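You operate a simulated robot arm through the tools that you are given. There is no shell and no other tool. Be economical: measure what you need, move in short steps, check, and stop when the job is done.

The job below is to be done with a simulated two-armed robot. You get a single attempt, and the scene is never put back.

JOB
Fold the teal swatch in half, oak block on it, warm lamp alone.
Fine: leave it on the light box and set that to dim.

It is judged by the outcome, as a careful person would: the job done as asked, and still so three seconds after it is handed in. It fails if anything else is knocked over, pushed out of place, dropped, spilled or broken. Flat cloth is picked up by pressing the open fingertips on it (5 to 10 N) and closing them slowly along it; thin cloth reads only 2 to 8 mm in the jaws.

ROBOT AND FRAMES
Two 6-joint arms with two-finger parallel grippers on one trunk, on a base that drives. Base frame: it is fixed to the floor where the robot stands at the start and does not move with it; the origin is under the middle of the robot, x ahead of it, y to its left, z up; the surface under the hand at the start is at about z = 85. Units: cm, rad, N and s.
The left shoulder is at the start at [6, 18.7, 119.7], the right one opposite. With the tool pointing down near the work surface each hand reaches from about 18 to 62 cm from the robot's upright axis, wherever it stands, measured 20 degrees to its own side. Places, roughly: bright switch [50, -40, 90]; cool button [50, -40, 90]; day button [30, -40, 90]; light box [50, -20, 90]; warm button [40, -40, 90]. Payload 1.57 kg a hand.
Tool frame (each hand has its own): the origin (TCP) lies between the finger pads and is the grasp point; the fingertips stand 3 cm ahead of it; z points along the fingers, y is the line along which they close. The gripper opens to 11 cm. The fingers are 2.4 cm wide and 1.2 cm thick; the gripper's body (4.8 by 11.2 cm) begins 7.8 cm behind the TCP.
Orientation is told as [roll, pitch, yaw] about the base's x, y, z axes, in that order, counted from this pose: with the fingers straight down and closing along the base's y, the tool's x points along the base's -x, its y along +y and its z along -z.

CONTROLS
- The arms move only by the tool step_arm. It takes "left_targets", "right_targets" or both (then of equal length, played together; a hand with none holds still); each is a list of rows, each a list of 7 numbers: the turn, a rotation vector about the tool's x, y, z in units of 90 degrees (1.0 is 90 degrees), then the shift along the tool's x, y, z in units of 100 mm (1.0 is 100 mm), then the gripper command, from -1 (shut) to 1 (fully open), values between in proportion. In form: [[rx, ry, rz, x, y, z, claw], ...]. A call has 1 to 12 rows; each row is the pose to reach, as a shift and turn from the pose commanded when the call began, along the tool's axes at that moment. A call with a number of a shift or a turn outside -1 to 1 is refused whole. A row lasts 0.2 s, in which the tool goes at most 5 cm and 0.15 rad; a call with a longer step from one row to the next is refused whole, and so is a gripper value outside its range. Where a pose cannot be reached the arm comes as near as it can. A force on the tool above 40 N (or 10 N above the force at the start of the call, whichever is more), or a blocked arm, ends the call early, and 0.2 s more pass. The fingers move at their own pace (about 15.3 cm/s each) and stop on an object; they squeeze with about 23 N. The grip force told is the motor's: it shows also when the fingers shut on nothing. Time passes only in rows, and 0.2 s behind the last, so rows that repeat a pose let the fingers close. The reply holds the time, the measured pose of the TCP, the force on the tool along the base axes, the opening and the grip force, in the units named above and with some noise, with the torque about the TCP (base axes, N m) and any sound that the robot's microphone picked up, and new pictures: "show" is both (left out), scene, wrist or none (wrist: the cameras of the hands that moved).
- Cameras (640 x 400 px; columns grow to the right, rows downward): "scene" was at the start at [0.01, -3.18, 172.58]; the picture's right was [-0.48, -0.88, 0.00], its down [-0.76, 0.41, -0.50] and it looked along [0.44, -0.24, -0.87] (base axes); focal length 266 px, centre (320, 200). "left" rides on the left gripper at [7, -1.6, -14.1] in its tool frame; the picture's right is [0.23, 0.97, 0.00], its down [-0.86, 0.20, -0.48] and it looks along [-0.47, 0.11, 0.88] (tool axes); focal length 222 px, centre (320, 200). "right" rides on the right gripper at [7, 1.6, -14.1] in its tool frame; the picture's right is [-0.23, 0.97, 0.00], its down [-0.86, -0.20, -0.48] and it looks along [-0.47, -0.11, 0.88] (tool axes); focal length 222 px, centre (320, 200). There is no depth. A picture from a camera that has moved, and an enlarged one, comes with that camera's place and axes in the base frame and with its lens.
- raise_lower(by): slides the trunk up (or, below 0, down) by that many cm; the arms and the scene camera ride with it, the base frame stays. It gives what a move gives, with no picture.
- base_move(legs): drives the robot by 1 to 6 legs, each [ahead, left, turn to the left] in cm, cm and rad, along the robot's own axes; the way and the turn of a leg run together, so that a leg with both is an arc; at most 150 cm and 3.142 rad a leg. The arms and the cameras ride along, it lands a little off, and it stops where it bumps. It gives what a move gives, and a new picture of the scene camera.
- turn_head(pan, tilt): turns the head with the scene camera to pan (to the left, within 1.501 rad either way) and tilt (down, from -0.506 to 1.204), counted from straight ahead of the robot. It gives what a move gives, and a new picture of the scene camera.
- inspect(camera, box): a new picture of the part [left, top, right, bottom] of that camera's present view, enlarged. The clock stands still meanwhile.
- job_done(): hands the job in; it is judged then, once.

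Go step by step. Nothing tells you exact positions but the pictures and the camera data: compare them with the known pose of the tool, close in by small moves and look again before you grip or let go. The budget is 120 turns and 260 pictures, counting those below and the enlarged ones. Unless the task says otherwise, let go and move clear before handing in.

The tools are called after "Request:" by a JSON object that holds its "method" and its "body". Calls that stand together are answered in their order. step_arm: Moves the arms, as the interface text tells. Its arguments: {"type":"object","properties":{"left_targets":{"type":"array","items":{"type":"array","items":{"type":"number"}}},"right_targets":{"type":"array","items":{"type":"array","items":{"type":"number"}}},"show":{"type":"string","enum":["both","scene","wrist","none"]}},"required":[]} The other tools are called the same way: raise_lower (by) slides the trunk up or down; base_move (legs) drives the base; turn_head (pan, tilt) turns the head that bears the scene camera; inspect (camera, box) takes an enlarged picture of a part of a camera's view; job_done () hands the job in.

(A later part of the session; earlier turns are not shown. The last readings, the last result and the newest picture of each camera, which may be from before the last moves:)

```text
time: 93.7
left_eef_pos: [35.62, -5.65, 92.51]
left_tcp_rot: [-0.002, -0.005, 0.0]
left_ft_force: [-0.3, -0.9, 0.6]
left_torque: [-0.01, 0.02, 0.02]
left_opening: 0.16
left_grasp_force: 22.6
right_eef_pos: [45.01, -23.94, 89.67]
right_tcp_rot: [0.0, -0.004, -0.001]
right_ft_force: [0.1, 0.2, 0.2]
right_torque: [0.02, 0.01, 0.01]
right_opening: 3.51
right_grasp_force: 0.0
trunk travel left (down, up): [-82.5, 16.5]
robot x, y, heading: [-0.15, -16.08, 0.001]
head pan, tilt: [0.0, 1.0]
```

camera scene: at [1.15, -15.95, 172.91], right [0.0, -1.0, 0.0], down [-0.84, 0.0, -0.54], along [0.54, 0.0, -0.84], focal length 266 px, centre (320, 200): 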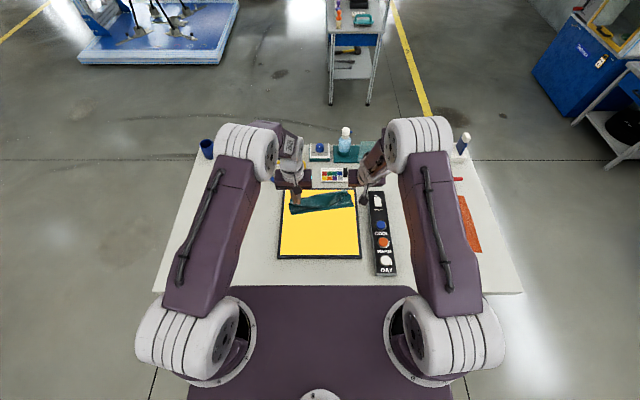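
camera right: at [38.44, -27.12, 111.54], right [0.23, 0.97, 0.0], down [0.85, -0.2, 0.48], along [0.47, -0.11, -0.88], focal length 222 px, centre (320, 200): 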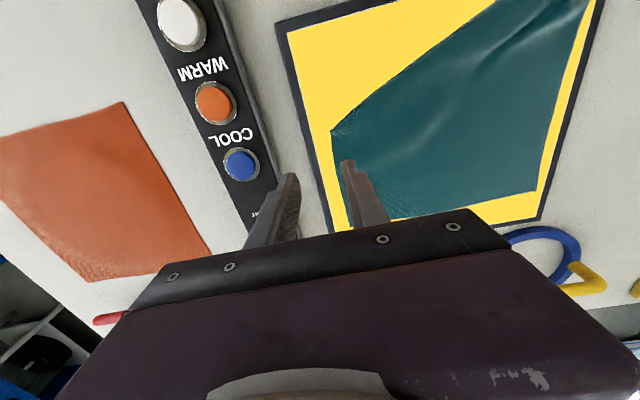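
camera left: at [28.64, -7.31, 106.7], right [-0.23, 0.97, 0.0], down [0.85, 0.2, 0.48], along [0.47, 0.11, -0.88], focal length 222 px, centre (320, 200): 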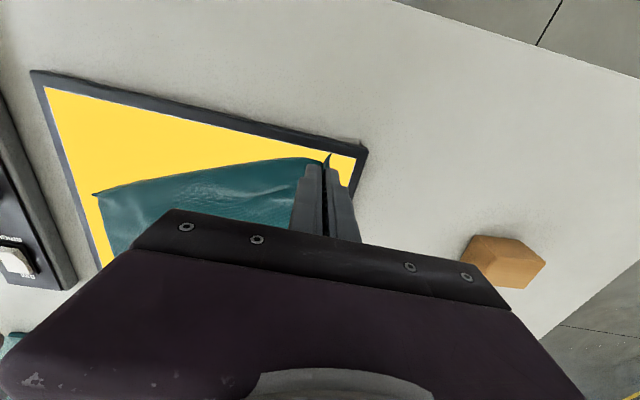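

Request:
{"method": "step_arm", "body": {"right_targets": [[0, 0, 0, 0, 0, 0.01, -0.36], [0, 0, 0, 0, 0, 0.016, -0.36], [0, 0, 0, 0, 0, 0.016, -0.46], [0, 0, 0, 0, 0, 0.016, -0.54], [0, 0, 0, 0, 0, 0.016, -0.62], [0, 0, 0, 0, 0, 0.016, -0.7], [0, 0, 0, 0, 0, 0.016, -0.78], [0, 0, 0, 0, 0, 0.016, -0.86], [0, 0, 0, 0, 0, 0.016, -0.94], [0, 0, 0, 0, 0, 0.016, -1], [0, 0, 0, 0, 0, 0.016, -1]], "show": "none"}}

Request:
{"method": "inspect", "body": {"camera": "right", "box": [230, 80, 430, 220]}}

```text
time: 96.1
left_eef_pos: [35.5, -5.59, 92.64]
left_tcp_rot: [-0.002, -0.006, 0.001]
left_ft_force: [0.7, -0.6, -0.1]
left_torque: [-0.03, -0.03, 0.01]
left_opening: 0.18
left_grasp_force: 22.9
right_eef_pos: [45.01, -23.94, 89.59]
right_tcp_rot: [-0.001, -0.005, 0.0]
right_ft_force: [-0.2, 2.7, 13.6]
right_torque: [0.2, 0.05, -0.01]
right_opening: 0.72
right_grasp_force: 23.0
trunk travel left (down, up): [-82.5, 16.5]
robot x, y, heading: [-0.19, -16.09, 0.0]
head pan, tilt: [0.0, 1.0]
```

```text
2.86 times, centred on (330, 150) of right
camera zoom: at [37.8, -22.36, 103.62], right [0.23, 0.97, 0.0], down [0.85, -0.2, 0.48], along [0.47, -0.11, -0.87], focal length 635 px, centre (291, 343)
```

zoom: 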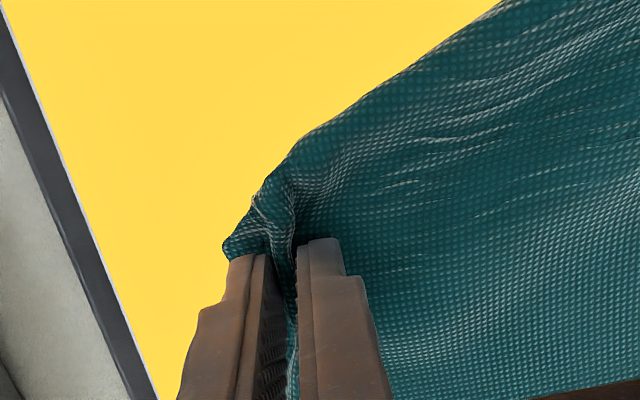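

Request:
{"method": "step_arm", "body": {"right_targets": [[0, 0, 0, 0, 0, -0.3, -1], [0, 0, 0, 0.03, 0, -0.6, -1], [0, 0, 0, 0.05, 0, -0.9, -1], [0, 0, 0, 0.05, 0, -1, -1], [0, 0, 0, 0.05, 0, -1, -1], [0, 0, 0, 0.05, 0, -1, -1], [0, 0, 0, 0.05, 0, -1, -1]], "left_targets": [[0, 0, 0, 0, 0, -0.1, -1], [0, 0, 0, 0, 0, -0.2, -1], [0, 0, 0, 0, 0, -0.3, -1], [0, 0, 0, 0, 0, -0.4, -1], [0, 0, 0, 0, 0, -0.4, -1], [0, 0, 0, 0, 0, -0.4, -1], [0, 0, 0, 0, 0, -0.4, -1]], "show": "wrist"}}

Request:
{"method": "inspect", "body": {"camera": "scene", "box": [260, 160, 380, 270]}}

```text
time: 97.7
left_eef_pos: [35.62, -5.49, 96.65]
left_tcp_rot: [-0.001, -0.007, 0.0]
left_ft_force: [-0.1, -0.3, -0.8]
left_torque: [0.0, 0.02, 0.01]
left_opening: 0.17
left_grasp_force: 23.4
right_eef_pos: [44.47, -24.05, 99.63]
right_tcp_rot: [-0.002, -0.005, 0.0]
right_ft_force: [0.3, 0.0, 0.3]
right_torque: [0.03, 0.01, -0.01]
right_opening: 0.65
right_grasp_force: 22.4
trunk travel left (down, up): [-82.5, 16.5]
robot x, y, heading: [-0.13, -15.86, 0.001]
head pan, tilt: [0.0, 1.0]
camera right: at [37.24, -22.45, 113.71], right [0.23, 0.97, 0.0], down [0.85, -0.2, 0.48], along [0.47, -0.11, -0.88], focal length 222 px, centre (320, 200)
camera left: at [28.74, -7.2, 110.69], right [-0.23, 0.97, 0.0], down [0.85, 0.2, 0.48], along [0.47, 0.11, -0.88], focal length 222 px, centre (320, 200)
```

right: 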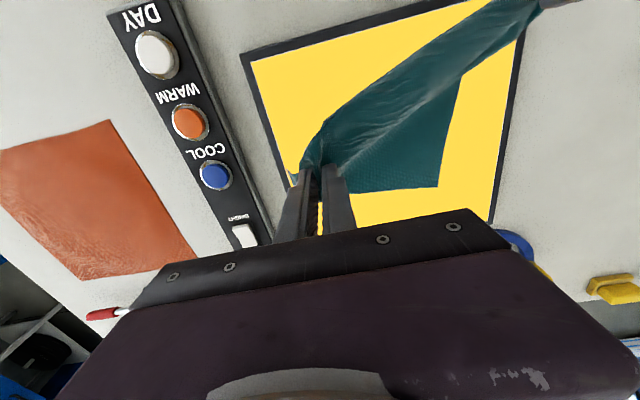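
left: 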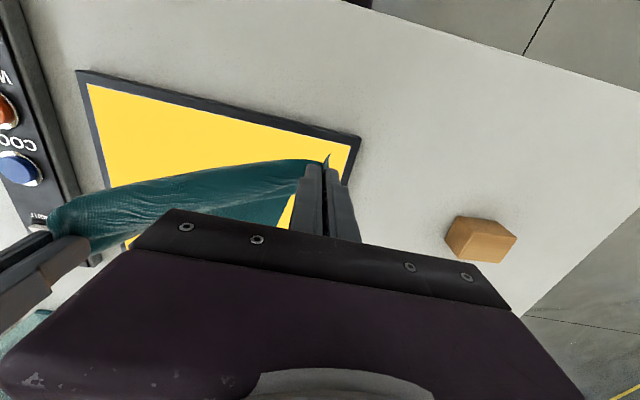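

```text
3.64 times, centred on (320, 215) of scene
camera zoom: at [1.12, -15.95, 172.91], right [0.0, -1.0, 0.0], down [-0.84, 0.0, -0.54], along [0.54, 0.0, -0.84], focal length 969 px, centre (320, 146)
```

zoom: 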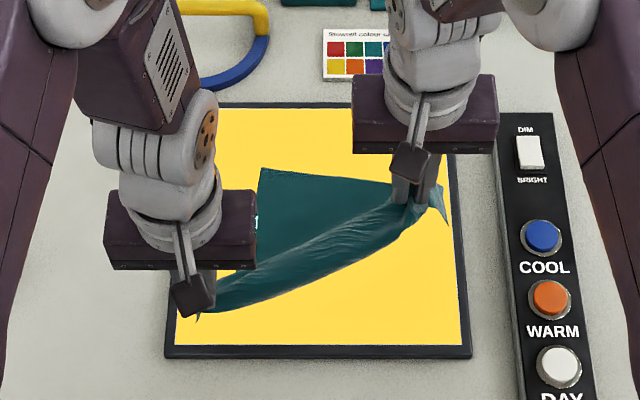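

Request:
{"method": "step_arm", "body": {"right_targets": [[0, 0, 0, 0, 0, -0.3, -1], [0, 0, 0, 0, 0, -0.6, -1], [0, 0, 0, 0, 0, -0.9, -1], [0, 0, 0, 0, 0, -1, -1], [0, 0, 0, 0, 0, -1, -1], [0, 0, 0, 0, 0, -1, -1]], "left_targets": [[0, 0, 0, 0, 0, -0.3, -1], [0, 0, 0, 0, 0, -0.6, -1], [0, 0, 0, 0, 0, -0.9, -1], [0, 0, 0, 0, 0, -1, -1], [0, 0, 0, 0, 0, -1, -1], [0, 0, 0, 0, 0, -1, -1]], "show": "both"}}

Request:
{"method": "inspect", "body": {"camera": "scene", "box": [260, 160, 380, 270]}}

```text
time: 99.1
left_eef_pos: [35.71, -5.56, 106.7]
left_tcp_rot: [-0.002, -0.004, 0.002]
left_ft_force: [-0.4, -0.7, 0.1]
left_torque: [0.01, -0.01, -0.02]
left_opening: 0.17
left_grasp_force: 22.4
right_eef_pos: [44.53, -24.05, 109.59]
right_tcp_rot: [-0.001, -0.006, 0.001]
right_ft_force: [0.3, 0.5, 0.7]
right_torque: [-0.04, 0.0, 0.02]
right_opening: 0.63
right_grasp_force: 23.4
trunk travel left (down, up): [-82.5, 16.5]
robot x, y, heading: [0.06, -16.0, 0.001]
head pan, tilt: [0.0, 1.0]
camera scene: at [1.12, -15.95, 172.91], right [0.0, -1.0, 0.0], down [-0.84, 0.0, -0.54], along [0.54, 0.0, -0.84], focal length 266 px, centre (320, 200)
camera right: at [37.24, -22.43, 123.73], right [0.23, 0.97, 0.0], down [0.85, -0.2, 0.48], along [0.47, -0.11, -0.88], focal length 222 px, centre (320, 200)
camera left: at [28.8, -7.29, 120.73], right [-0.23, 0.97, 0.0], down [0.85, 0.2, 0.48], along [0.47, 0.11, -0.88], focal length 222 px, centre (320, 200)
```

scene: 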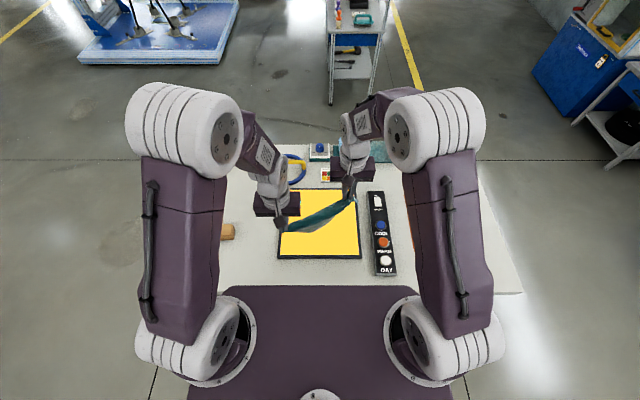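
right: 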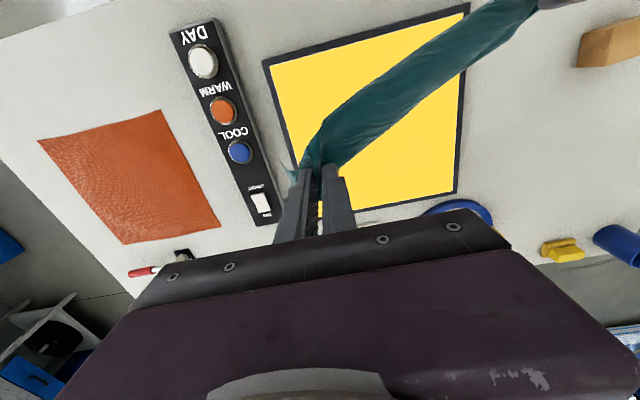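
left: 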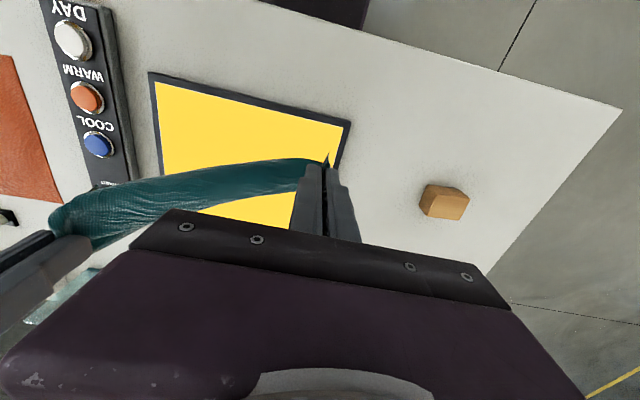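

```text
3.64 times, centred on (320, 215) of scene
camera zoom: at [1.12, -15.95, 172.91], right [0.0, -1.0, 0.0], down [-0.84, 0.0, -0.54], along [0.54, 0.0, -0.84], focal length 969 px, centre (320, 146)
```

zoom: 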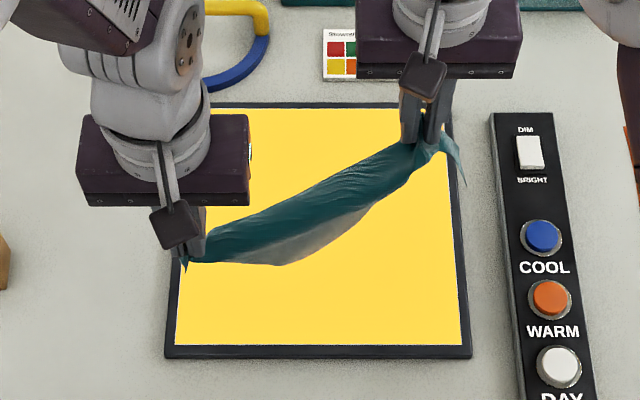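

The cloth now hangs free from both hands. New plan: lay it down flipped by swinging the hands forward, so the tucked corner ends up on top and can be opened out.

Request:
{"method": "step_arm", "body": {"left_targets": [[0, 0, 0, 0.04, 0, -0.1, -1], [0, 0, 0, 0.08, 0, -0.2, -1], [0, 0, 0, 0.12, 0, -0.35, -1], [0, 0, 0, 0.15, 0, -0.5, -1], [0, 0, 0, 0.15, 0, -0.5, -1], [0, 0, 0, 0.15, 0, -0.5, -1]], "right_targets": [[0, 0, 0, 0.25, 0, 0.05, -1], [0, 0, 0, 0.5, 0, 0.1, -1], [0, 0, 0, 0.75, 0, 0.3, -1], [0, 0, 0, 1, 0, 0.5, -1], [0, 0, 0, 1, 0, 0.55, -1], [0, 0, 0, 1, 0, 0.55, -1]], "show": "both"}}

```text
time: 100.5
left_eef_pos: [34.14, -5.62, 111.79]
left_tcp_rot: [-0.001, -0.005, 0.0]
left_ft_force: [0.0, -0.1, -0.7]
left_torque: [0.01, 0.01, -0.01]
left_opening: 0.18
left_grasp_force: 23.4
right_eef_pos: [34.53, -24.09, 104.0]
right_tcp_rot: [0.0, -0.005, -0.001]
right_ft_force: [0.0, 0.2, -0.6]
right_torque: [-0.01, 0.02, -0.01]
right_opening: 0.65
right_grasp_force: 23.3
trunk travel left (down, up): [-82.5, 16.5]
robot x, y, heading: [0.26, -15.81, -0.002]
head pan, tilt: [0.0, 1.0]
camera scene: at [1.17, -15.96, 172.91], right [0.0, -1.0, 0.0], down [-0.84, 0.0, -0.54], along [0.54, 0.0, -0.84], focal length 266 px, centre (320, 200)
camera right: at [27.38, -22.33, 118.01], right [0.23, 0.97, 0.0], down [0.85, -0.2, 0.48], along [0.47, -0.11, -0.88], focal length 222 px, centre (320, 200)
camera left: at [27.3, -7.33, 125.84], right [-0.23, 0.97, 0.0], down [0.85, 0.2, 0.48], along [0.47, 0.11, -0.88], focal length 222 px, centre (320, 200)
```

scene: 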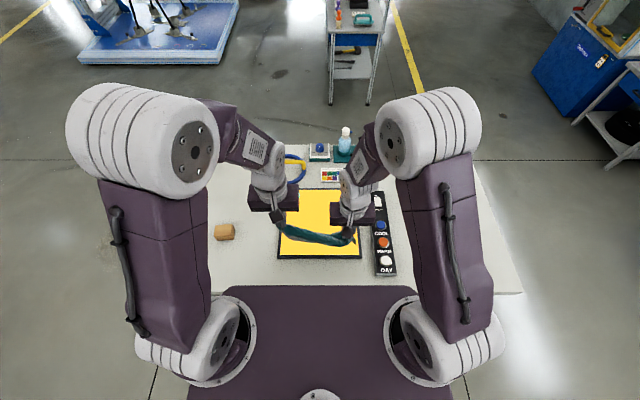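
right: 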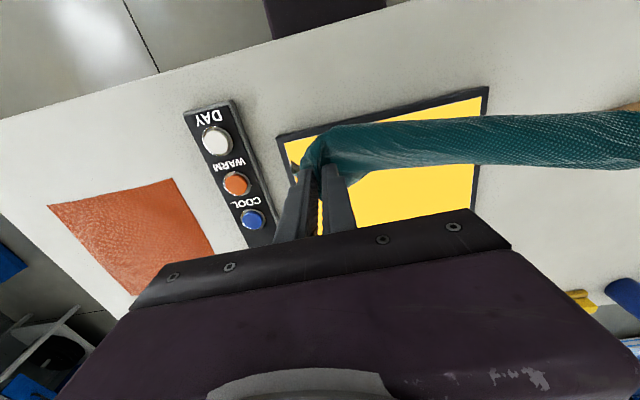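
left: 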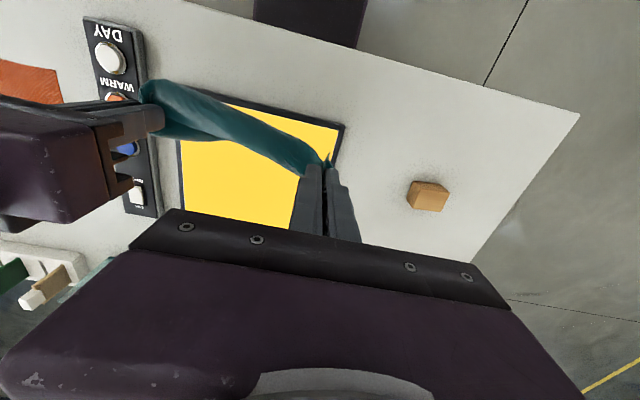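

Request:
{"method": "step_arm", "body": {"left_targets": [[0, 0, 0, -0.2, 0, 0.02, -1], [0, 0, 0, -0.4, 0, 0.05, -1], [0, 0, 0, -0.6, 0, 0.1, -1], [0, 0, 0, -0.8, 0, 0.16, -1], [0, 0, 0, -1, 0, 0.25, -1]], "right_targets": [[0, 0, 0, -0.12, -0.02, 0.02, -1], [0, 0, 0, -0.24, -0.04, 0.04, -1], [0, 0, 0, -0.36, -0.06, 0.08, -1], [0, 0, 0, -0.48, -0.08, 0.12, -1], [0, 0, 0, -0.6, -0.1, 0.15, -1]], "show": "none"}}

Request:
{"method": "step_arm", "body": {"left_targets": [[0, 0, 0, -0.2, 0, 0.12, -1], [0, 0, 0, -0.4, 0, 0.26, -1], [0, 0, 0, -0.6, 0, 0.42, -1], [0, 0, 0, -0.8, 0, 0.65, -1]], "right_targets": [[0, 0, 0, -0.13, 0, 0.08, -1], [0, 0, 0, -0.26, 0, 0.18, -1], [0, 0, 0, -0.38, 0, 0.28, -1], [0, 0, 0, -0.5, 0, 0.4, -1]], "show": "none"}}

Request:
{"method": "step_arm", "body": {"left_targets": [[0, 0, 0, -0.15, 0, 0.2, -1], [0, 0, 0, -0.28, 0, 0.45, -1], [0, 0, 0, -0.38, 0, 0.7, -1], [0, 0, 0, -0.45, 0, 0.9, -1], [0, 0, 0, -0.45, 0, 0.95, -1], [0, 0, 0, -0.45, 0, 0.95, -1]], "right_targets": [[0, 0, 0, -0.08, 0, 0.12, -1], [0, 0, 0, -0.16, 0, 0.27, -1], [0, 0, 0, -0.22, 0, 0.42, -1], [0, 0, 0, -0.27, 0, 0.55, -1], [0, 0, 0, -0.27, 0, 0.57, -1], [0, 0, 0, -0.27, 0, 0.57, -1]], "show": "both"}}

Request:
{"method": "inspect", "body": {"camera": "scene", "box": [260, 160, 380, 270]}}

```text
time: 101.7
left_eef_pos: [44.43, -5.41, 109.14]
left_tcp_rot: [-0.001, -0.003, -0.001]
left_ft_force: [-0.3, -0.3, -0.9]
left_torque: [-0.01, 0.01, 0.0]
left_opening: 0.19
left_grasp_force: 22.7
right_eef_pos: [40.51, -24.83, 102.61]
right_tcp_rot: [0.0, -0.003, 0.0]
right_ft_force: [0.5, 0.6, 0.5]
right_torque: [0.02, 0.0, -0.03]
right_opening: 0.65
right_grasp_force: 22.7
trunk travel left (down, up): [-82.5, 16.5]
robot x, y, heading: [-0.29, -16.41, -0.002]
head pan, tilt: [0.0, 1.0]
```

```text
time: 102.7
left_eef_pos: [52.41, -5.69, 102.85]
left_tcp_rot: [-0.002, -0.005, 0.0]
left_ft_force: [-0.3, -1.6, 0.2]
left_torque: [-0.04, 0.08, 0.01]
left_opening: 0.16
left_grasp_force: 23.5
right_eef_pos: [45.58, -25.0, 98.4]
right_tcp_rot: [0.001, -0.003, 0.0]
right_ft_force: [0.6, 0.9, -0.2]
right_torque: [0.03, 0.03, 0.0]
right_opening: 0.62
right_grasp_force: 23.1
trunk travel left (down, up): [-82.5, 16.5]
robot x, y, heading: [0.04, -16.0, 0.002]
head pan, tilt: [0.0, 1.0]
```

```text
time: 104.1
left_eef_pos: [56.85, -5.61, 93.35]
left_tcp_rot: [-0.002, -0.005, 0.001]
left_ft_force: [-1.2, -2.1, 0.4]
left_torque: [-0.09, 0.01, -0.02]
left_opening: 0.19
left_grasp_force: 23.1
right_eef_pos: [48.14, -25.03, 92.73]
right_tcp_rot: [-0.001, -0.005, 0.001]
right_ft_force: [1.3, 2.6, 0.1]
right_torque: [0.03, -0.02, -0.02]
right_opening: 0.65
right_grasp_force: 23.4
trunk travel left (down, up): [-82.5, 16.5]
robot x, y, heading: [-0.04, -16.2, -0.003]
head pan, tilt: [0.0, 1.0]
camera scene: at [1.08, -15.95, 172.91], right [0.0, -1.0, 0.0], down [-0.84, 0.0, -0.54], along [0.54, 0.0, -0.84], focal length 266 px, centre (320, 200)
camera right: at [41.01, -23.32, 106.84], right [0.23, 0.97, 0.0], down [0.85, -0.2, 0.48], along [0.47, -0.11, -0.88], focal length 222 px, centre (320, 200)
camera left: at [49.86, -7.31, 107.4], right [-0.23, 0.97, 0.0], down [0.85, 0.2, 0.48], along [0.47, 0.11, -0.88], focal length 222 px, centre (320, 200)
```

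scene: 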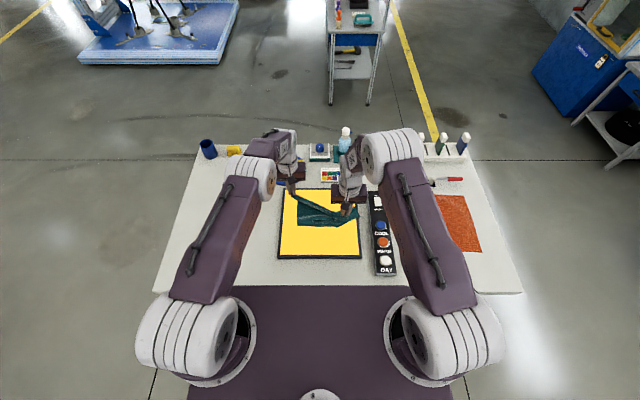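
right: 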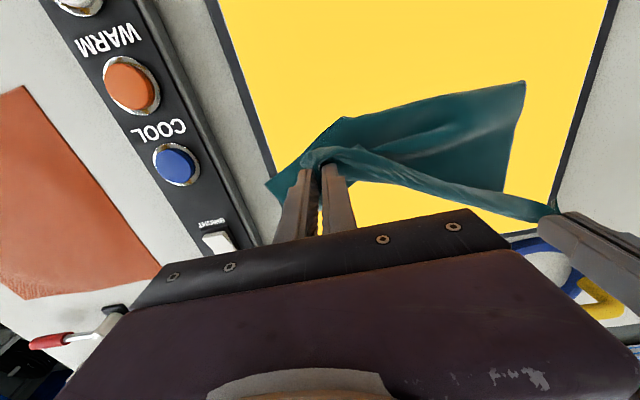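
left: 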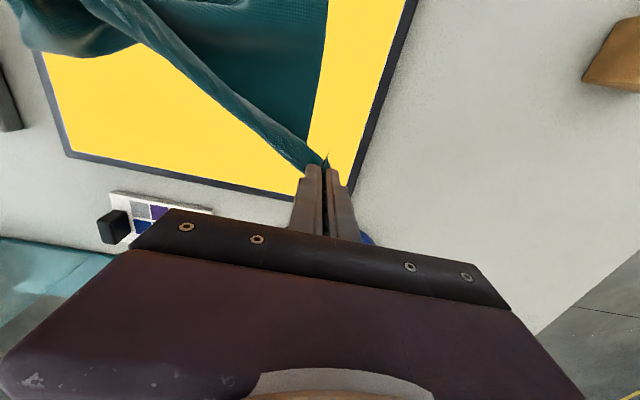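

```text
3.64 times, centred on (320, 215) of scene
camera zoom: at [1.08, -15.95, 172.91], right [0.0, -1.0, 0.0], down [-0.84, 0.0, -0.54], along [0.54, 0.0, -0.84], focal length 969 px, centre (320, 146)
```

zoom: 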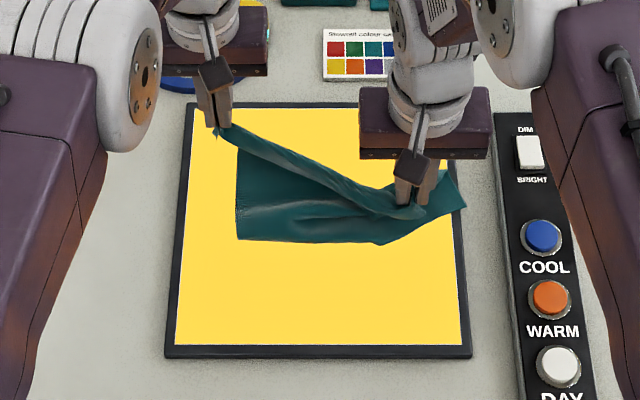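

Request:
{"method": "step_arm", "body": {"right_targets": [[0, 0, 0, 0, 0, 0.15, -1], [0, 0, 0, 0, 0, 0.25, -1], [0, 0, 0, 0, 0, 0.25, -0.8], [0, 0, 0, 0, 0, 0.25, -0.5], [0, 0, 0, 0, 0, 0.25, -0.3], [0, 0, 0, 0, 0, 0, -0.3], [0, 0, 0, 0, 0, -0.4, -0.3], [0, 0, 0, 0.2, -0.3, -0.7, -0.3], [0, 0, 0, 0.4, -0.6, -0.7, -0.3], [0, 0, 0, 0.6, -0.9, -0.7, -0.3], [0, 0, 0, 0.6, -0.9, -0.7, -0.3]], "show": "wrist"}}

Request:
{"method": "inspect", "body": {"camera": "scene", "box": [280, 170, 370, 240]}}

```text
time: 106.5
left_eef_pos: [56.87, -5.52, 93.34]
left_tcp_rot: [-0.001, -0.005, 0.0]
left_ft_force: [0.1, 0.8, 1.1]
left_torque: [0.01, 0.04, -0.03]
left_opening: 0.17
left_grasp_force: 23.0
right_eef_pos: [42.08, -34.23, 100.07]
right_tcp_rot: [0.001, -0.006, 0.0]
right_ft_force: [0.1, 0.1, -0.6]
right_torque: [0.02, 0.01, -0.02]
right_opening: 3.83
right_grasp_force: 0.1
trunk travel left (down, up): [-82.5, 16.5]
robot x, y, heading: [0.34, -16.05, -0.005]
head pan, tilt: [0.0, 1.0]
camera right: at [35.0, -32.52, 114.03], right [0.23, 0.97, 0.0], down [0.85, -0.2, 0.48], along [0.47, -0.11, -0.88], focal length 222 px, centre (320, 200)
```

right: 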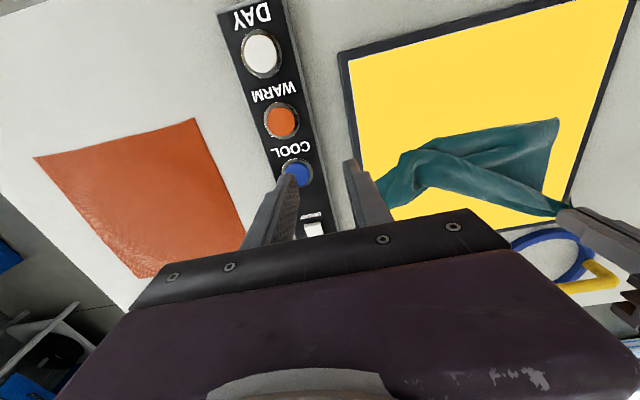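

```text
5.71 times, centred on (325, 205) of scene
camera zoom: at [1.12, -15.9, 172.91], right [0.0, -1.0, 0.0], down [-0.84, 0.0, -0.54], along [0.54, 0.0, -0.84], focal length 1522 px, centre (291, 171)
```

zoom: 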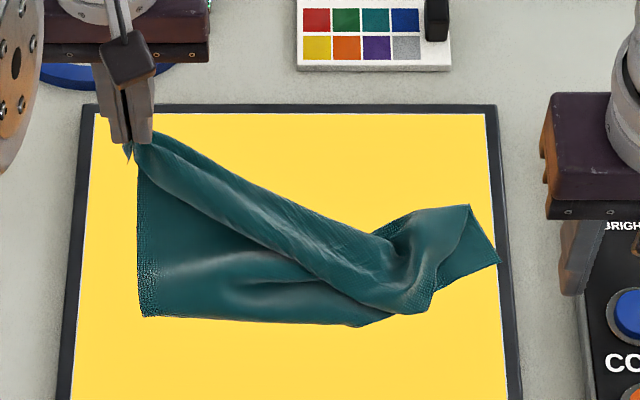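

Request:
{"method": "step_arm", "body": {"right_targets": [[0, 0, 0, 0, 0.3, -0.3, -0.3], [0, 0, 0, 0, 0.6, -0.5, -0.3], [0, 0, 0, 0, 0.9, -0.6, -0.3], [0, 0, 0, 0, 0.9, -0.6, -0.3]], "show": "none"}}

Request:
{"method": "inspect", "body": {"camera": "right", "box": [260, 80, 520, 230]}}

Request:
{"method": "inspect", "body": {"camera": "left", "box": [0, 0, 340, 210]}}

```text
time: 107.5
left_eef_pos: [56.86, -5.64, 93.33]
left_tcp_rot: [-0.001, -0.005, 0.0]
left_ft_force: [-0.3, 0.0, 0.2]
left_torque: [0.02, -0.02, 0.0]
left_opening: 0.19
left_grasp_force: 23.6
right_eef_pos: [42.22, -24.88, 105.91]
right_tcp_rot: [0.003, -0.004, 0.0]
right_ft_force: [0.6, 0.1, 0.6]
right_torque: [-0.03, 0.03, -0.02]
right_opening: 3.83
right_grasp_force: 0.0
trunk travel left (down, up): [-82.5, 16.5]
robot x, y, heading: [-0.07, -15.54, 0.002]
head pan, tilt: [0.0, 1.0]
```

```text
2.46 times, centred on (390, 155) of right
camera zoom: at [34.98, -23.34, 119.94], right [0.23, 0.97, 0.0], down [0.85, -0.2, 0.48], along [0.47, -0.11, -0.88], focal length 547 px, centre (148, 311)
```

zoom: 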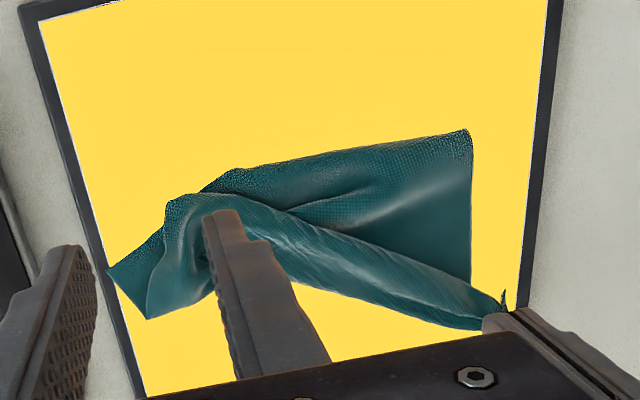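

```text
1.88 times, centred on (170, 105) of left
camera zoom: at [49.88, -7.33, 107.41], right [-0.23, 0.97, 0.0], down [0.85, 0.2, 0.48], along [0.47, 0.11, -0.88], focal length 418 px, centre (602, 379)
```

zoom: 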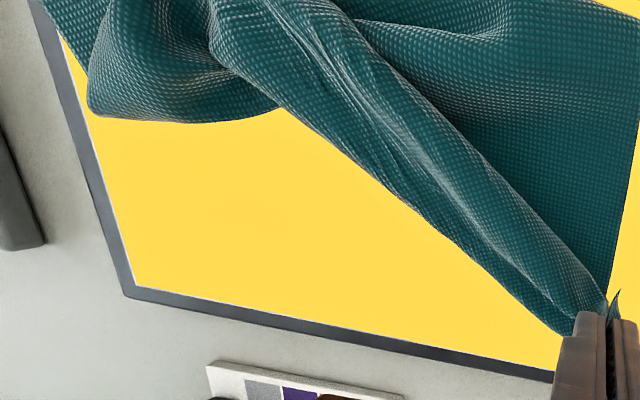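

I'll take the right-hand corner of the cloth and then stretch it between the two hands to see what I'm holding.

Request:
{"method": "step_arm", "body": {"right_targets": [[0, 0, 0, -0.25, -0.03, 0.2, -0.5], [0, 0, 0, -0.5, -0.06, 0.4, -0.5], [0, 0, 0, -0.75, -0.1, 0.65, -0.5], [0, 0, 0, -0.9, -0.1, 0.95, -0.5]], "show": "none"}}

Request:
{"method": "step_arm", "body": {"right_targets": [[0, 0, 0, 0, 0, 0.2, -0.5], [0, 0, 0, 0, 0, 0.4, -0.5], [0, 0, 0, 0, 0, 0.5, -0.5], [0, 0, 0, 0, 0, 0.54, -0.5], [0, 0, 0, 0, 0, 0.58, -0.5]], "show": "none"}}

Request:
{"method": "inspect", "body": {"camera": "right", "box": [230, 80, 430, 220]}}

```text
time: 108.5
left_eef_pos: [57.03, -5.54, 93.23]
left_tcp_rot: [-0.003, -0.004, 0.0]
left_ft_force: [0.4, -0.3, -0.9]
left_torque: [-0.01, -0.03, -0.01]
left_opening: 0.16
left_grasp_force: 22.7
right_eef_pos: [51.29, -26.09, 96.15]
right_tcp_rot: [-0.002, -0.005, 0.001]
right_ft_force: [0.6, -0.5, 0.3]
right_torque: [-0.02, 0.0, 0.02]
right_opening: 2.74
right_grasp_force: 0.0
trunk travel left (down, up): [-82.5, 16.5]
robot x, y, heading: [-0.38, -15.85, -0.002]
head pan, tilt: [0.0, 1.0]
```

```text
time: 109.7
left_eef_pos: [56.83, -5.59, 93.39]
left_tcp_rot: [-0.002, -0.003, -0.002]
left_ft_force: [0.3, -0.5, -0.1]
left_torque: [0.01, 0.03, 0.02]
left_opening: 0.14
left_grasp_force: 22.5
right_eef_pos: [51.36, -26.0, 90.45]
right_tcp_rot: [0.001, -0.007, 0.0]
right_ft_force: [0.1, -0.1, 0.1]
right_torque: [0.0, 0.0, 0.0]
right_opening: 2.75
right_grasp_force: 0.0
trunk travel left (down, up): [-82.5, 16.5]
robot x, y, heading: [-0.1, -16.27, 0.002]
head pan, tilt: [0.0, 1.0]
```

```text
2.86 times, centred on (330, 150) of right
camera zoom: at [44.11, -24.36, 104.6], right [0.23, 0.97, 0.0], down [0.85, -0.2, 0.48], along [0.47, -0.11, -0.88], focal length 635 px, centre (291, 343)
```

zoom: 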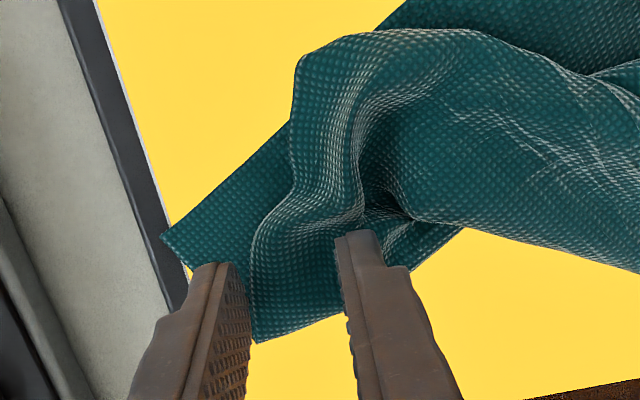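

I can see the upper flap's corner (the one I want) on top of another. I'll shift onto it and pinch lightly.

Request:
{"method": "step_arm", "body": {"right_targets": [[0, 0, 0, -0.03, 0.09, -0.05, -0.45], [0, 0, 0, -0.05, 0.1, -0.03, -0.45], [0, 0, 0, -0.05, 0.1, 0.03, -0.45], [0, 0, 0, -0.05, 0.1, 0.05, -0.45], [0, 0, 0, -0.05, 0.1, 0.05, -0.45]], "show": "none"}}

Request:
{"method": "inspect", "body": {"camera": "right", "box": [230, 80, 430, 220]}}

```text
time: 110.9
left_eef_pos: [56.77, -5.5, 93.37]
left_tcp_rot: [-0.002, -0.006, 0.0]
left_ft_force: [0.0, 0.0, 0.2]
left_torque: [0.0, -0.03, 0.0]
left_opening: 0.14
left_grasp_force: 22.9
right_eef_pos: [51.61, -25.08, 90.16]
right_tcp_rot: [0.0, -0.005, -0.001]
right_ft_force: [-0.7, -0.4, -0.2]
right_torque: [0.0, 0.0, -0.03]
right_opening: 3.05
right_grasp_force: 0.0
trunk travel left (down, up): [-82.5, 16.5]
robot x, y, heading: [0.29, -15.6, 0.004]
head pan, tilt: [0.0, 1.0]
```

```text
2.86 times, centred on (330, 150) of right
camera zoom: at [44.55, -23.43, 104.1], right [0.23, 0.97, 0.0], down [0.85, -0.2, 0.48], along [0.47, -0.11, -0.88], focal length 635 px, centre (291, 343)
```

zoom: 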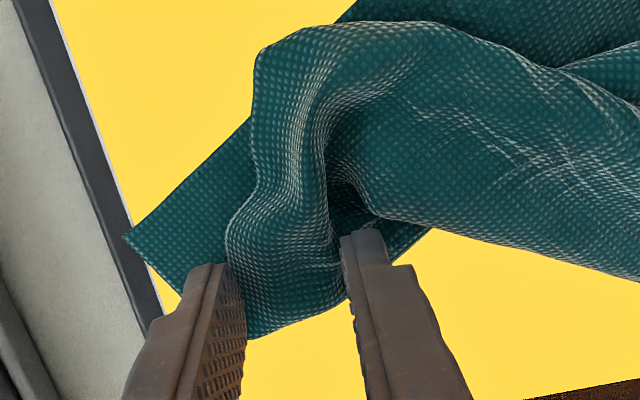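

Request:
{"method": "step_arm", "body": {"right_targets": [[0, 0, 0, 0, 0, 0.02, -0.45], [0, 0, 0, 0, 0, 0.03, -0.52], [0, 0, 0, 0, 0, 0.03, -0.6], [0, 0, 0, 0, 0, 0.03, -0.68], [0, 0, 0, 0, 0, 0.03, -0.76], [0, 0, 0, 0, 0, 0.03, -0.84], [0, 0, 0, 0, 0, 0.03, -0.92], [0, 0, 0, 0, 0, 0.03, -1], [0, 0, 0, 0, 0, 0.03, -1]], "show": "none"}}

Request:
{"method": "inspect", "body": {"camera": "right", "box": [230, 80, 430, 220]}}

```text
time: 112.9
left_eef_pos: [56.95, -5.47, 93.3]
left_tcp_rot: [-0.002, -0.004, 0.001]
left_ft_force: [0.2, 0.5, 0.1]
left_torque: [0.0, 0.03, -0.02]
left_opening: 0.15
left_grasp_force: 23.0
right_eef_pos: [51.87, -25.08, 89.73]
right_tcp_rot: [0.002, -0.006, -0.001]
right_ft_force: [0.5, 0.0, -0.7]
right_torque: [0.03, 0.01, 0.03]
right_opening: 0.21
right_grasp_force: 22.3
trunk travel left (down, up): [-82.5, 16.5]
robot x, y, heading: [0.08, -15.99, 0.001]
head pan, tilt: [0.0, 1.0]
```

```text
2.86 times, centred on (330, 150) of right
camera zoom: at [44.59, -23.46, 103.76], right [0.23, 0.97, 0.0], down [0.85, -0.2, 0.48], along [0.47, -0.11, -0.88], focal length 635 px, centre (291, 343)
```

zoom: 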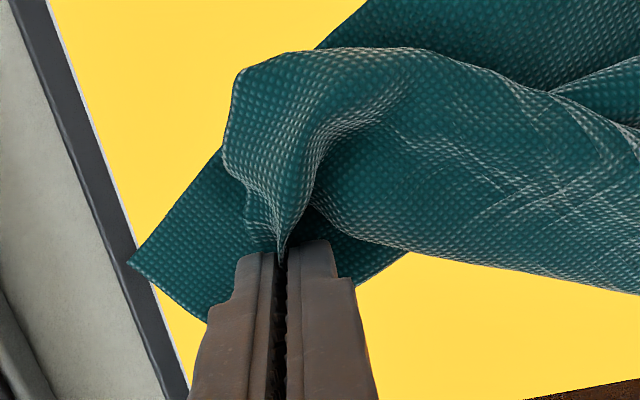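

Request:
{"method": "step_arm", "body": {"right_targets": [[0, 0, 0, 0, 0, -0.3, -1], [0, 0, 0, 0.1, -0.05, -0.6, -1], [0, 0, 0, 0.2, -0.1, -0.9, -1], [0, 0, 0, 0.3, -0.1, -1, -1], [0, 0, 0, 0.4, -0.1, -1, -1]], "left_targets": [[0, 0, 0, 0.1, 0, -0.3, -1], [0, 0, 0, 0.3, 0, -0.6, -1], [0, 0, 0, 0.5, 0, -0.9, -1], [0, 0, 0, 0.75, 0, -1, -1], [0, 0, 0, 0.9, 0, -1, -1]], "show": "none"}}

Request:
{"method": "step_arm", "body": {"right_targets": [[0, 0, 0, 0, 0, -0.4, -1], [0, 0, 0, 0, 0, -0.8, -1], [0, 0, 0, 0, 0, -0.95, -1], [0, 0, 0, 0, 0, -0.95, -1], [0, 0, 0, 0, 0, -0.95, -1]], "left_targets": [[0, 0, 0, 0, 0, -0.3, -1], [0, 0, 0, 0, 0, -0.55, -1], [0, 0, 0, 0, 0, -0.6, -1], [0, 0, 0, 0, 0, -0.6, -1], [0, 0, 0, 0, 0, -0.6, -1]], "show": "both"}}

Request:
{"method": "inspect", "body": {"camera": "scene", "box": [260, 160, 380, 270]}}

```text
time: 114.1
left_eef_pos: [47.74, -5.77, 103.45]
left_tcp_rot: [-0.001, -0.005, -0.001]
left_ft_force: [1.0, -0.6, -0.2]
left_torque: [0.01, -0.02, -0.01]
left_opening: 0.18
left_grasp_force: 23.8
right_eef_pos: [47.61, -26.19, 99.59]
right_tcp_rot: [0.001, -0.006, -0.001]
right_ft_force: [0.1, 0.8, 0.5]
right_torque: [0.01, 0.0, 0.04]
right_opening: 0.23
right_grasp_force: 22.8
trunk travel left (down, up): [-82.5, 16.5]
robot x, y, heading: [-0.37, -15.79, 0.002]
head pan, tilt: [0.0, 1.0]
```

```text
time: 115.3
left_eef_pos: [47.8, -5.72, 109.35]
left_tcp_rot: [-0.002, -0.006, -0.001]
left_ft_force: [-0.4, 0.3, -0.1]
left_torque: [0.01, 0.0, -0.02]
left_opening: 0.16
left_grasp_force: 22.8
right_eef_pos: [47.57, -25.99, 108.97]
right_tcp_rot: [-0.002, -0.005, -0.001]
right_ft_force: [0.5, -1.4, 0.9]
right_torque: [-0.03, 0.0, -0.02]
right_opening: 0.21
right_grasp_force: 22.9
trunk travel left (down, up): [-82.5, 16.5]
robot x, y, heading: [-0.06, -15.86, 0.001]
head pan, tilt: [0.0, 1.0]
camera scene: at [1.07, -15.94, 172.91], right [0.0, -1.0, 0.0], down [-0.84, 0.0, -0.54], along [0.54, 0.0, -0.84], focal length 266 px, centre (320, 200)
camera right: at [40.46, -24.32, 123.11], right [0.23, 0.97, 0.0], down [0.85, -0.2, 0.48], along [0.47, -0.11, -0.88], focal length 222 px, centre (320, 200)
camera left: at [40.77, -7.37, 123.49], right [-0.23, 0.97, 0.0], down [0.85, 0.2, 0.48], along [0.47, 0.11, -0.88], focal length 222 px, centre (320, 200)
```

scene: 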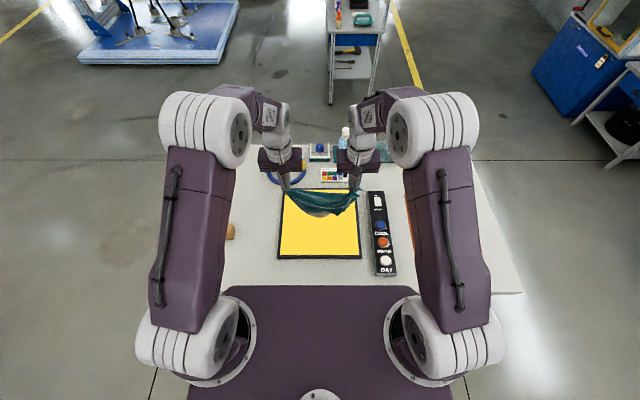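
right: 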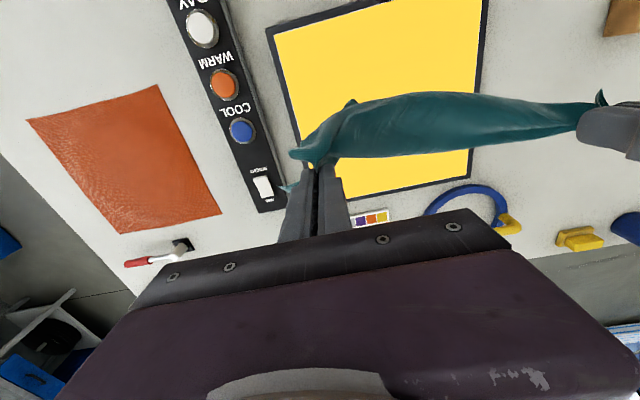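
left: 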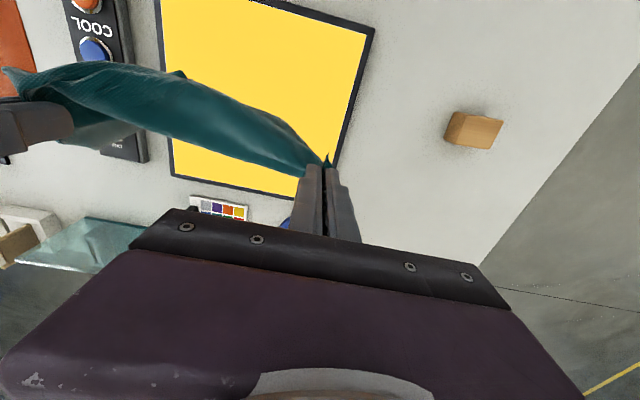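

```text
3.64 times, centred on (320, 215) of scene
camera zoom: at [1.07, -15.94, 172.91], right [0.0, -1.0, 0.0], down [-0.84, 0.0, -0.54], along [0.54, 0.0, -0.84], focal length 969 px, centre (320, 146)
```

zoom: 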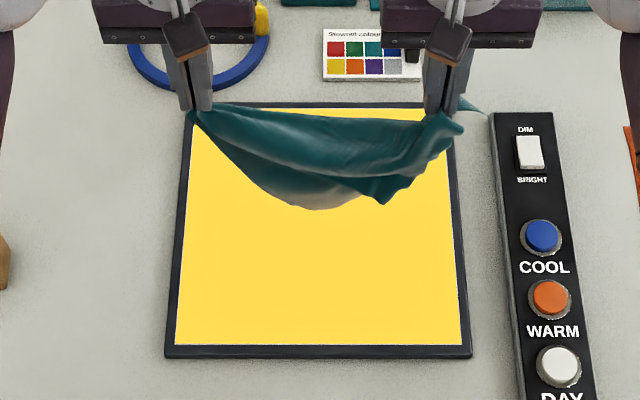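

The hang shape shows I hold opposite (diagonal) corners. I'll align the hands with the box diagonal, lay it as a triangle with its point at the near-left, then open the top layer to get it flat.

Request:
{"method": "step_arm", "body": {"left_targets": [[0, 0, 0, 0.03, 0.15, 0, -1], [0, 0, 0, 0.06, 0.3, 0, -1], [0, 0, 0, 0.1, 0.5, 0, -1]], "right_targets": [[0, 0, 0, 0.35, 0.17, 0, -1], [0, 0, 0, 0.7, 0.35, 0, -1], [0, 0, 0, 1, 0.5, 0, -1]], "show": "none"}}

Request:
{"method": "step_arm", "body": {"left_targets": [[0, 0, 0, 0.05, 0.17, 0, -1], [0, 0, 0, 0.1, 0.34, 0, -1], [0, 0, 0, 0.13, 0.5, 0, -1]], "right_targets": [[0, 0, 0, 0.35, 0.17, 0, -1], [0, 0, 0, 0.7, 0.35, 0, -1], [0, 0, 0, 0.96, 0.5, 0, -1]], "show": "none"}}

Request:
{"method": "step_arm", "body": {"left_targets": [[0, 0, 0, 0, 0.17, 0.05, -1], [0, 0, 0, 0, 0.17, 0.1, -1], [0, 0, 0, 0, 0.17, 0.1, -1]], "right_targets": [[0, 0, 0, 0.2, 0.15, 0.05, -1], [0, 0, 0, 0.2, 0.15, 0.1, -1], [0, 0, 0, 0.2, 0.15, 0.1, -1]], "show": "scene"}}

Request:
{"method": "inspect", "body": {"camera": "scene", "box": [250, 170, 370, 290]}}

```text
time: 116.1
left_eef_pos: [46.82, -0.55, 109.3]
left_tcp_rot: [-0.002, -0.005, 0.0]
left_ft_force: [-0.4, -0.6, 0.1]
left_torque: [0.0, 0.0, 0.03]
left_opening: 0.15
left_grasp_force: 23.2
right_eef_pos: [37.48, -20.98, 109.36]
right_tcp_rot: [-0.001, -0.005, 0.0]
right_ft_force: [0.9, 0.8, -0.5]
right_torque: [0.02, 0.01, 0.02]
right_opening: 0.23
right_grasp_force: 23.3
trunk travel left (down, up): [-82.5, 16.5]
robot x, y, heading: [-0.1, -15.73, -0.001]
head pan, tilt: [0.0, 1.0]
```

```text
time: 116.9
left_eef_pos: [45.38, 4.28, 109.09]
left_tcp_rot: [-0.003, -0.002, 0.001]
left_ft_force: [-8.6, -8.8, 0.3]
left_torque: [-0.29, 0.29, 0.01]
left_opening: 0.2
left_grasp_force: 23.3
right_eef_pos: [28.15, -15.9, 109.02]
right_tcp_rot: [0.001, -0.009, -0.001]
right_ft_force: [8.7, 8.4, 0.0]
right_torque: [0.23, -0.25, -0.25]
right_opening: 0.25
right_grasp_force: 22.9
trunk travel left (down, up): [-82.5, 16.5]
robot x, y, heading: [-0.2, -15.8, -0.002]
head pan, tilt: [0.0, 1.0]
```

```text
time: 117.7
left_eef_pos: [45.37, 5.86, 108.07]
left_tcp_rot: [-0.002, -0.003, 0.0]
left_ft_force: [-9.1, -9.6, 0.9]
left_torque: [-0.29, 0.3, 0.13]
left_opening: 0.17
left_grasp_force: 22.6
right_eef_pos: [26.23, -14.61, 108.13]
right_tcp_rot: [-0.001, -0.005, 0.0]
right_ft_force: [9.3, 9.1, -0.6]
right_torque: [0.23, -0.29, -0.26]
right_opening: 0.25
right_grasp_force: 23.1
trunk travel left (down, up): [-82.5, 16.5]
robot x, y, heading: [-0.13, -15.93, 0.002]
head pan, tilt: [0.0, 1.0]
camera scene: at [1.19, -16.07, 172.91], right [0.0, -1.0, 0.0], down [-0.84, 0.0, -0.54], along [0.54, 0.0, -0.84], focal length 266 px, centre (320, 200)
```

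scene: 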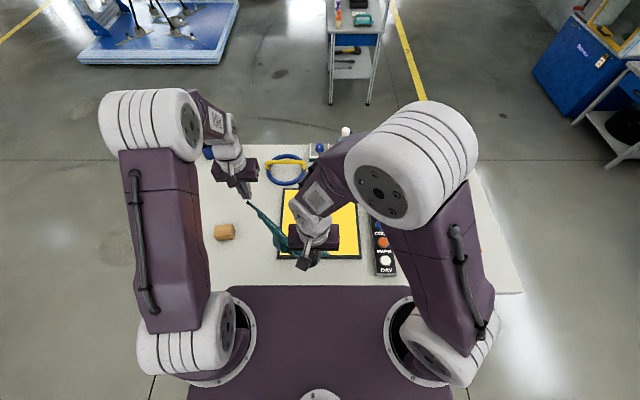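

```text
3.33 times, centred on (310, 230) of scene
camera zoom: at [1.19, -16.07, 172.91], right [0.0, -1.0, 0.0], down [-0.84, 0.0, -0.54], along [0.54, 0.0, -0.84], focal length 888 px, centre (353, 100)
```

zoom: 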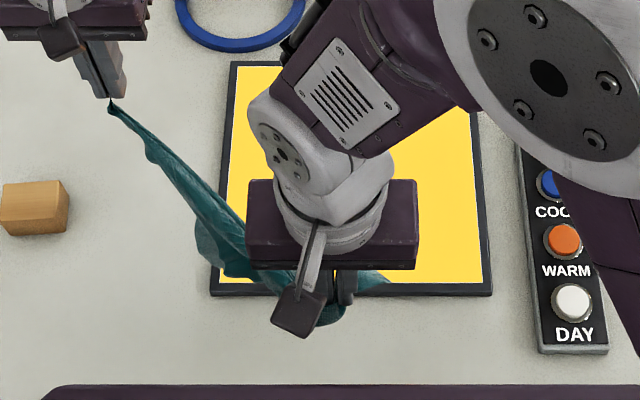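

Request:
{"method": "step_arm", "body": {"left_targets": [[0, 0, 0, -0.15, -0.2, 0.08, -1], [0, 0, 0, -0.3, -0.37, 0.18, -1], [0, 0, 0, -0.45, -0.54, 0.32, -1], [0, 0, 0, -0.6, -0.7, 0.48, -1], [0, 0, 0, -0.75, -0.86, 0.66, -1], [0, 0, 0, -0.88, -1, 0.85, -1], [0, 0, 0, -0.96, -1, 1, -1]], "right_targets": [[0, 0, 0, -0.15, -0.14, 0.08, -1], [0, 0, 0, -0.3, -0.3, 0.18, -1], [0, 0, 0, -0.47, -0.46, 0.32, -1], [0, 0, 0, -0.64, -0.62, 0.48, -1], [0, 0, 0, -0.8, -0.78, 0.66, -1], [0, 0, 0, -0.92, -0.92, 0.85, -1], [0, 0, 0, -1, -1, 1, -1]], "show": "none"}}

Request:
{"method": "step_arm", "body": {"left_targets": [[0, 0, 0, -0.05, -0.08, 0.2, -1], [0, 0, 0, -0.1, -0.14, 0.4, -1], [0, 0, 0, -0.12, -0.17, 0.58, -1], [0, 0, 0, -0.12, -0.17, 0.68, -1], [0, 0, 0, -0.12, -0.17, 0.68, -1]], "right_targets": [[0, 0, 0, -0.05, -0.08, 0.2, -1], [0, 0, 0, -0.08, -0.14, 0.4, -1], [0, 0, 0, -0.1, -0.18, 0.58, -1], [0, 0, 0, -0.1, -0.18, 0.68, -1], [0, 0, 0, -0.1, -0.18, 0.68, -1]], "show": "none"}}

Request:
{"method": "inspect", "body": {"camera": "scene", "box": [260, 170, 380, 270]}}

```text
time: 119.3
left_eef_pos: [55.2, -3.91, 97.87]
left_tcp_rot: [-0.001, -0.004, -0.001]
left_ft_force: [-7.6, -7.3, 0.4]
left_torque: [-0.22, 0.26, 0.07]
left_opening: 0.17
left_grasp_force: 22.5
right_eef_pos: [36.18, -24.56, 97.94]
right_tcp_rot: [0.0, -0.008, 0.0]
right_ft_force: [8.9, 7.0, -0.5]
right_torque: [0.2, -0.21, -0.2]
right_opening: 0.24
right_grasp_force: 22.8
trunk travel left (down, up): [-82.5, 16.5]
robot x, y, heading: [-0.29, -16.17, 0.0]
head pan, tilt: [0.0, 1.0]
```

```text
time: 120.5
left_eef_pos: [56.15, -5.78, 91.29]
left_tcp_rot: [-0.002, -0.005, 0.0]
left_ft_force: [-8.1, -9.2, -0.6]
left_torque: [-0.25, 0.27, 0.08]
left_opening: 0.15
left_grasp_force: 22.7
right_eef_pos: [37.12, -26.16, 91.38]
right_tcp_rot: [0.001, -0.004, -0.001]
right_ft_force: [8.6, 8.5, -0.5]
right_torque: [0.22, -0.24, -0.2]
right_opening: 0.26
right_grasp_force: 22.5
trunk travel left (down, up): [-82.5, 16.5]
robot x, y, heading: [0.01, -16.09, -0.0]
head pan, tilt: [0.0, 1.0]
```

```text
4.00 times, centred on (320, 220) of scene
camera zoom: at [1.13, -15.96, 172.91], right [0.0, -1.0, 0.0], down [-0.84, 0.0, -0.54], along [0.54, 0.0, -0.84], focal length 1066 px, centre (320, 120)
```

zoom: 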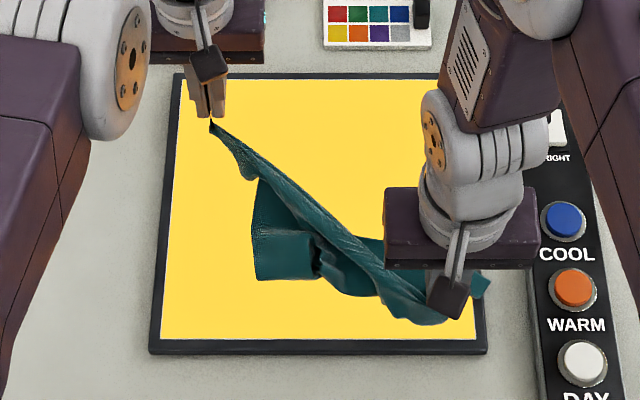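

Request:
{"method": "step_arm", "body": {"left_targets": [[0, 0, 0, 0, 0, 0.1, -1], [0, 0, 0, 0, 0, 0.1, -0.7], [0, 0, 0, 0, 0, 0.1, -0.4], [0, 0, 0, 0, 0, -0.1, -0.4], [0, 0, 0, 0, 0.1, -0.5, -0.4], [0, 0, 0, 0.2, 0.4, -0.7, -0.4], [0, 0, 0, 0.4, 0.7, -0.8, -0.4], [0, 0, 0, 0.4, 0.7, -0.8, -0.4]], "right_targets": [[0, 0, 0, 0, 0, 0.1, -1], [0, 0, 0, 0, 0, 0.1, -0.7], [0, 0, 0, 0, 0, 0.1, -0.4], [0, 0, 0, 0, 0, -0.1, -0.4], [0, 0, 0, 0, -0.1, -0.5, -0.4], [0, 0, 0, 0.1, -0.4, -0.7, -0.4], [0, 0, 0, 0.2, -0.8, -0.8, -0.4], [0, 0, 0, 0.2, -0.95, -0.8, -0.4]], "show": "none"}}

Request:
{"method": "inspect", "body": {"camera": "scene", "box": [270, 180, 380, 270]}}

```text
time: 122.3
left_eef_pos: [52.27, 0.93, 99.38]
left_tcp_rot: [0.0, -0.005, 0.0]
left_ft_force: [0.3, 0.5, 0.1]
left_torque: [0.04, -0.01, -0.02]
left_opening: 3.31
left_grasp_force: 0.0
right_eef_pos: [35.09, -35.73, 99.39]
right_tcp_rot: [-0.002, -0.002, -0.001]
right_ft_force: [-0.5, -0.4, -0.2]
right_torque: [-0.03, 0.01, -0.02]
right_opening: 3.3
right_grasp_force: 0.1
trunk travel left (down, up): [-82.5, 16.5]
robot x, y, heading: [0.3, -15.73, -0.003]
head pan, tilt: [0.0, 1.0]
```

```text
4.44 times, centred on (325, 225) of scene
camera zoom: at [1.19, -16.04, 172.91], right [0.0, -1.0, 0.0], down [-0.84, 0.0, -0.54], along [0.54, 0.0, -0.84], focal length 1184 px, centre (298, 89)
```

zoom: 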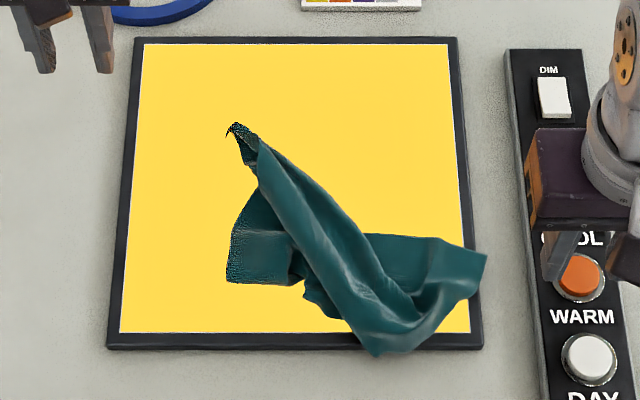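

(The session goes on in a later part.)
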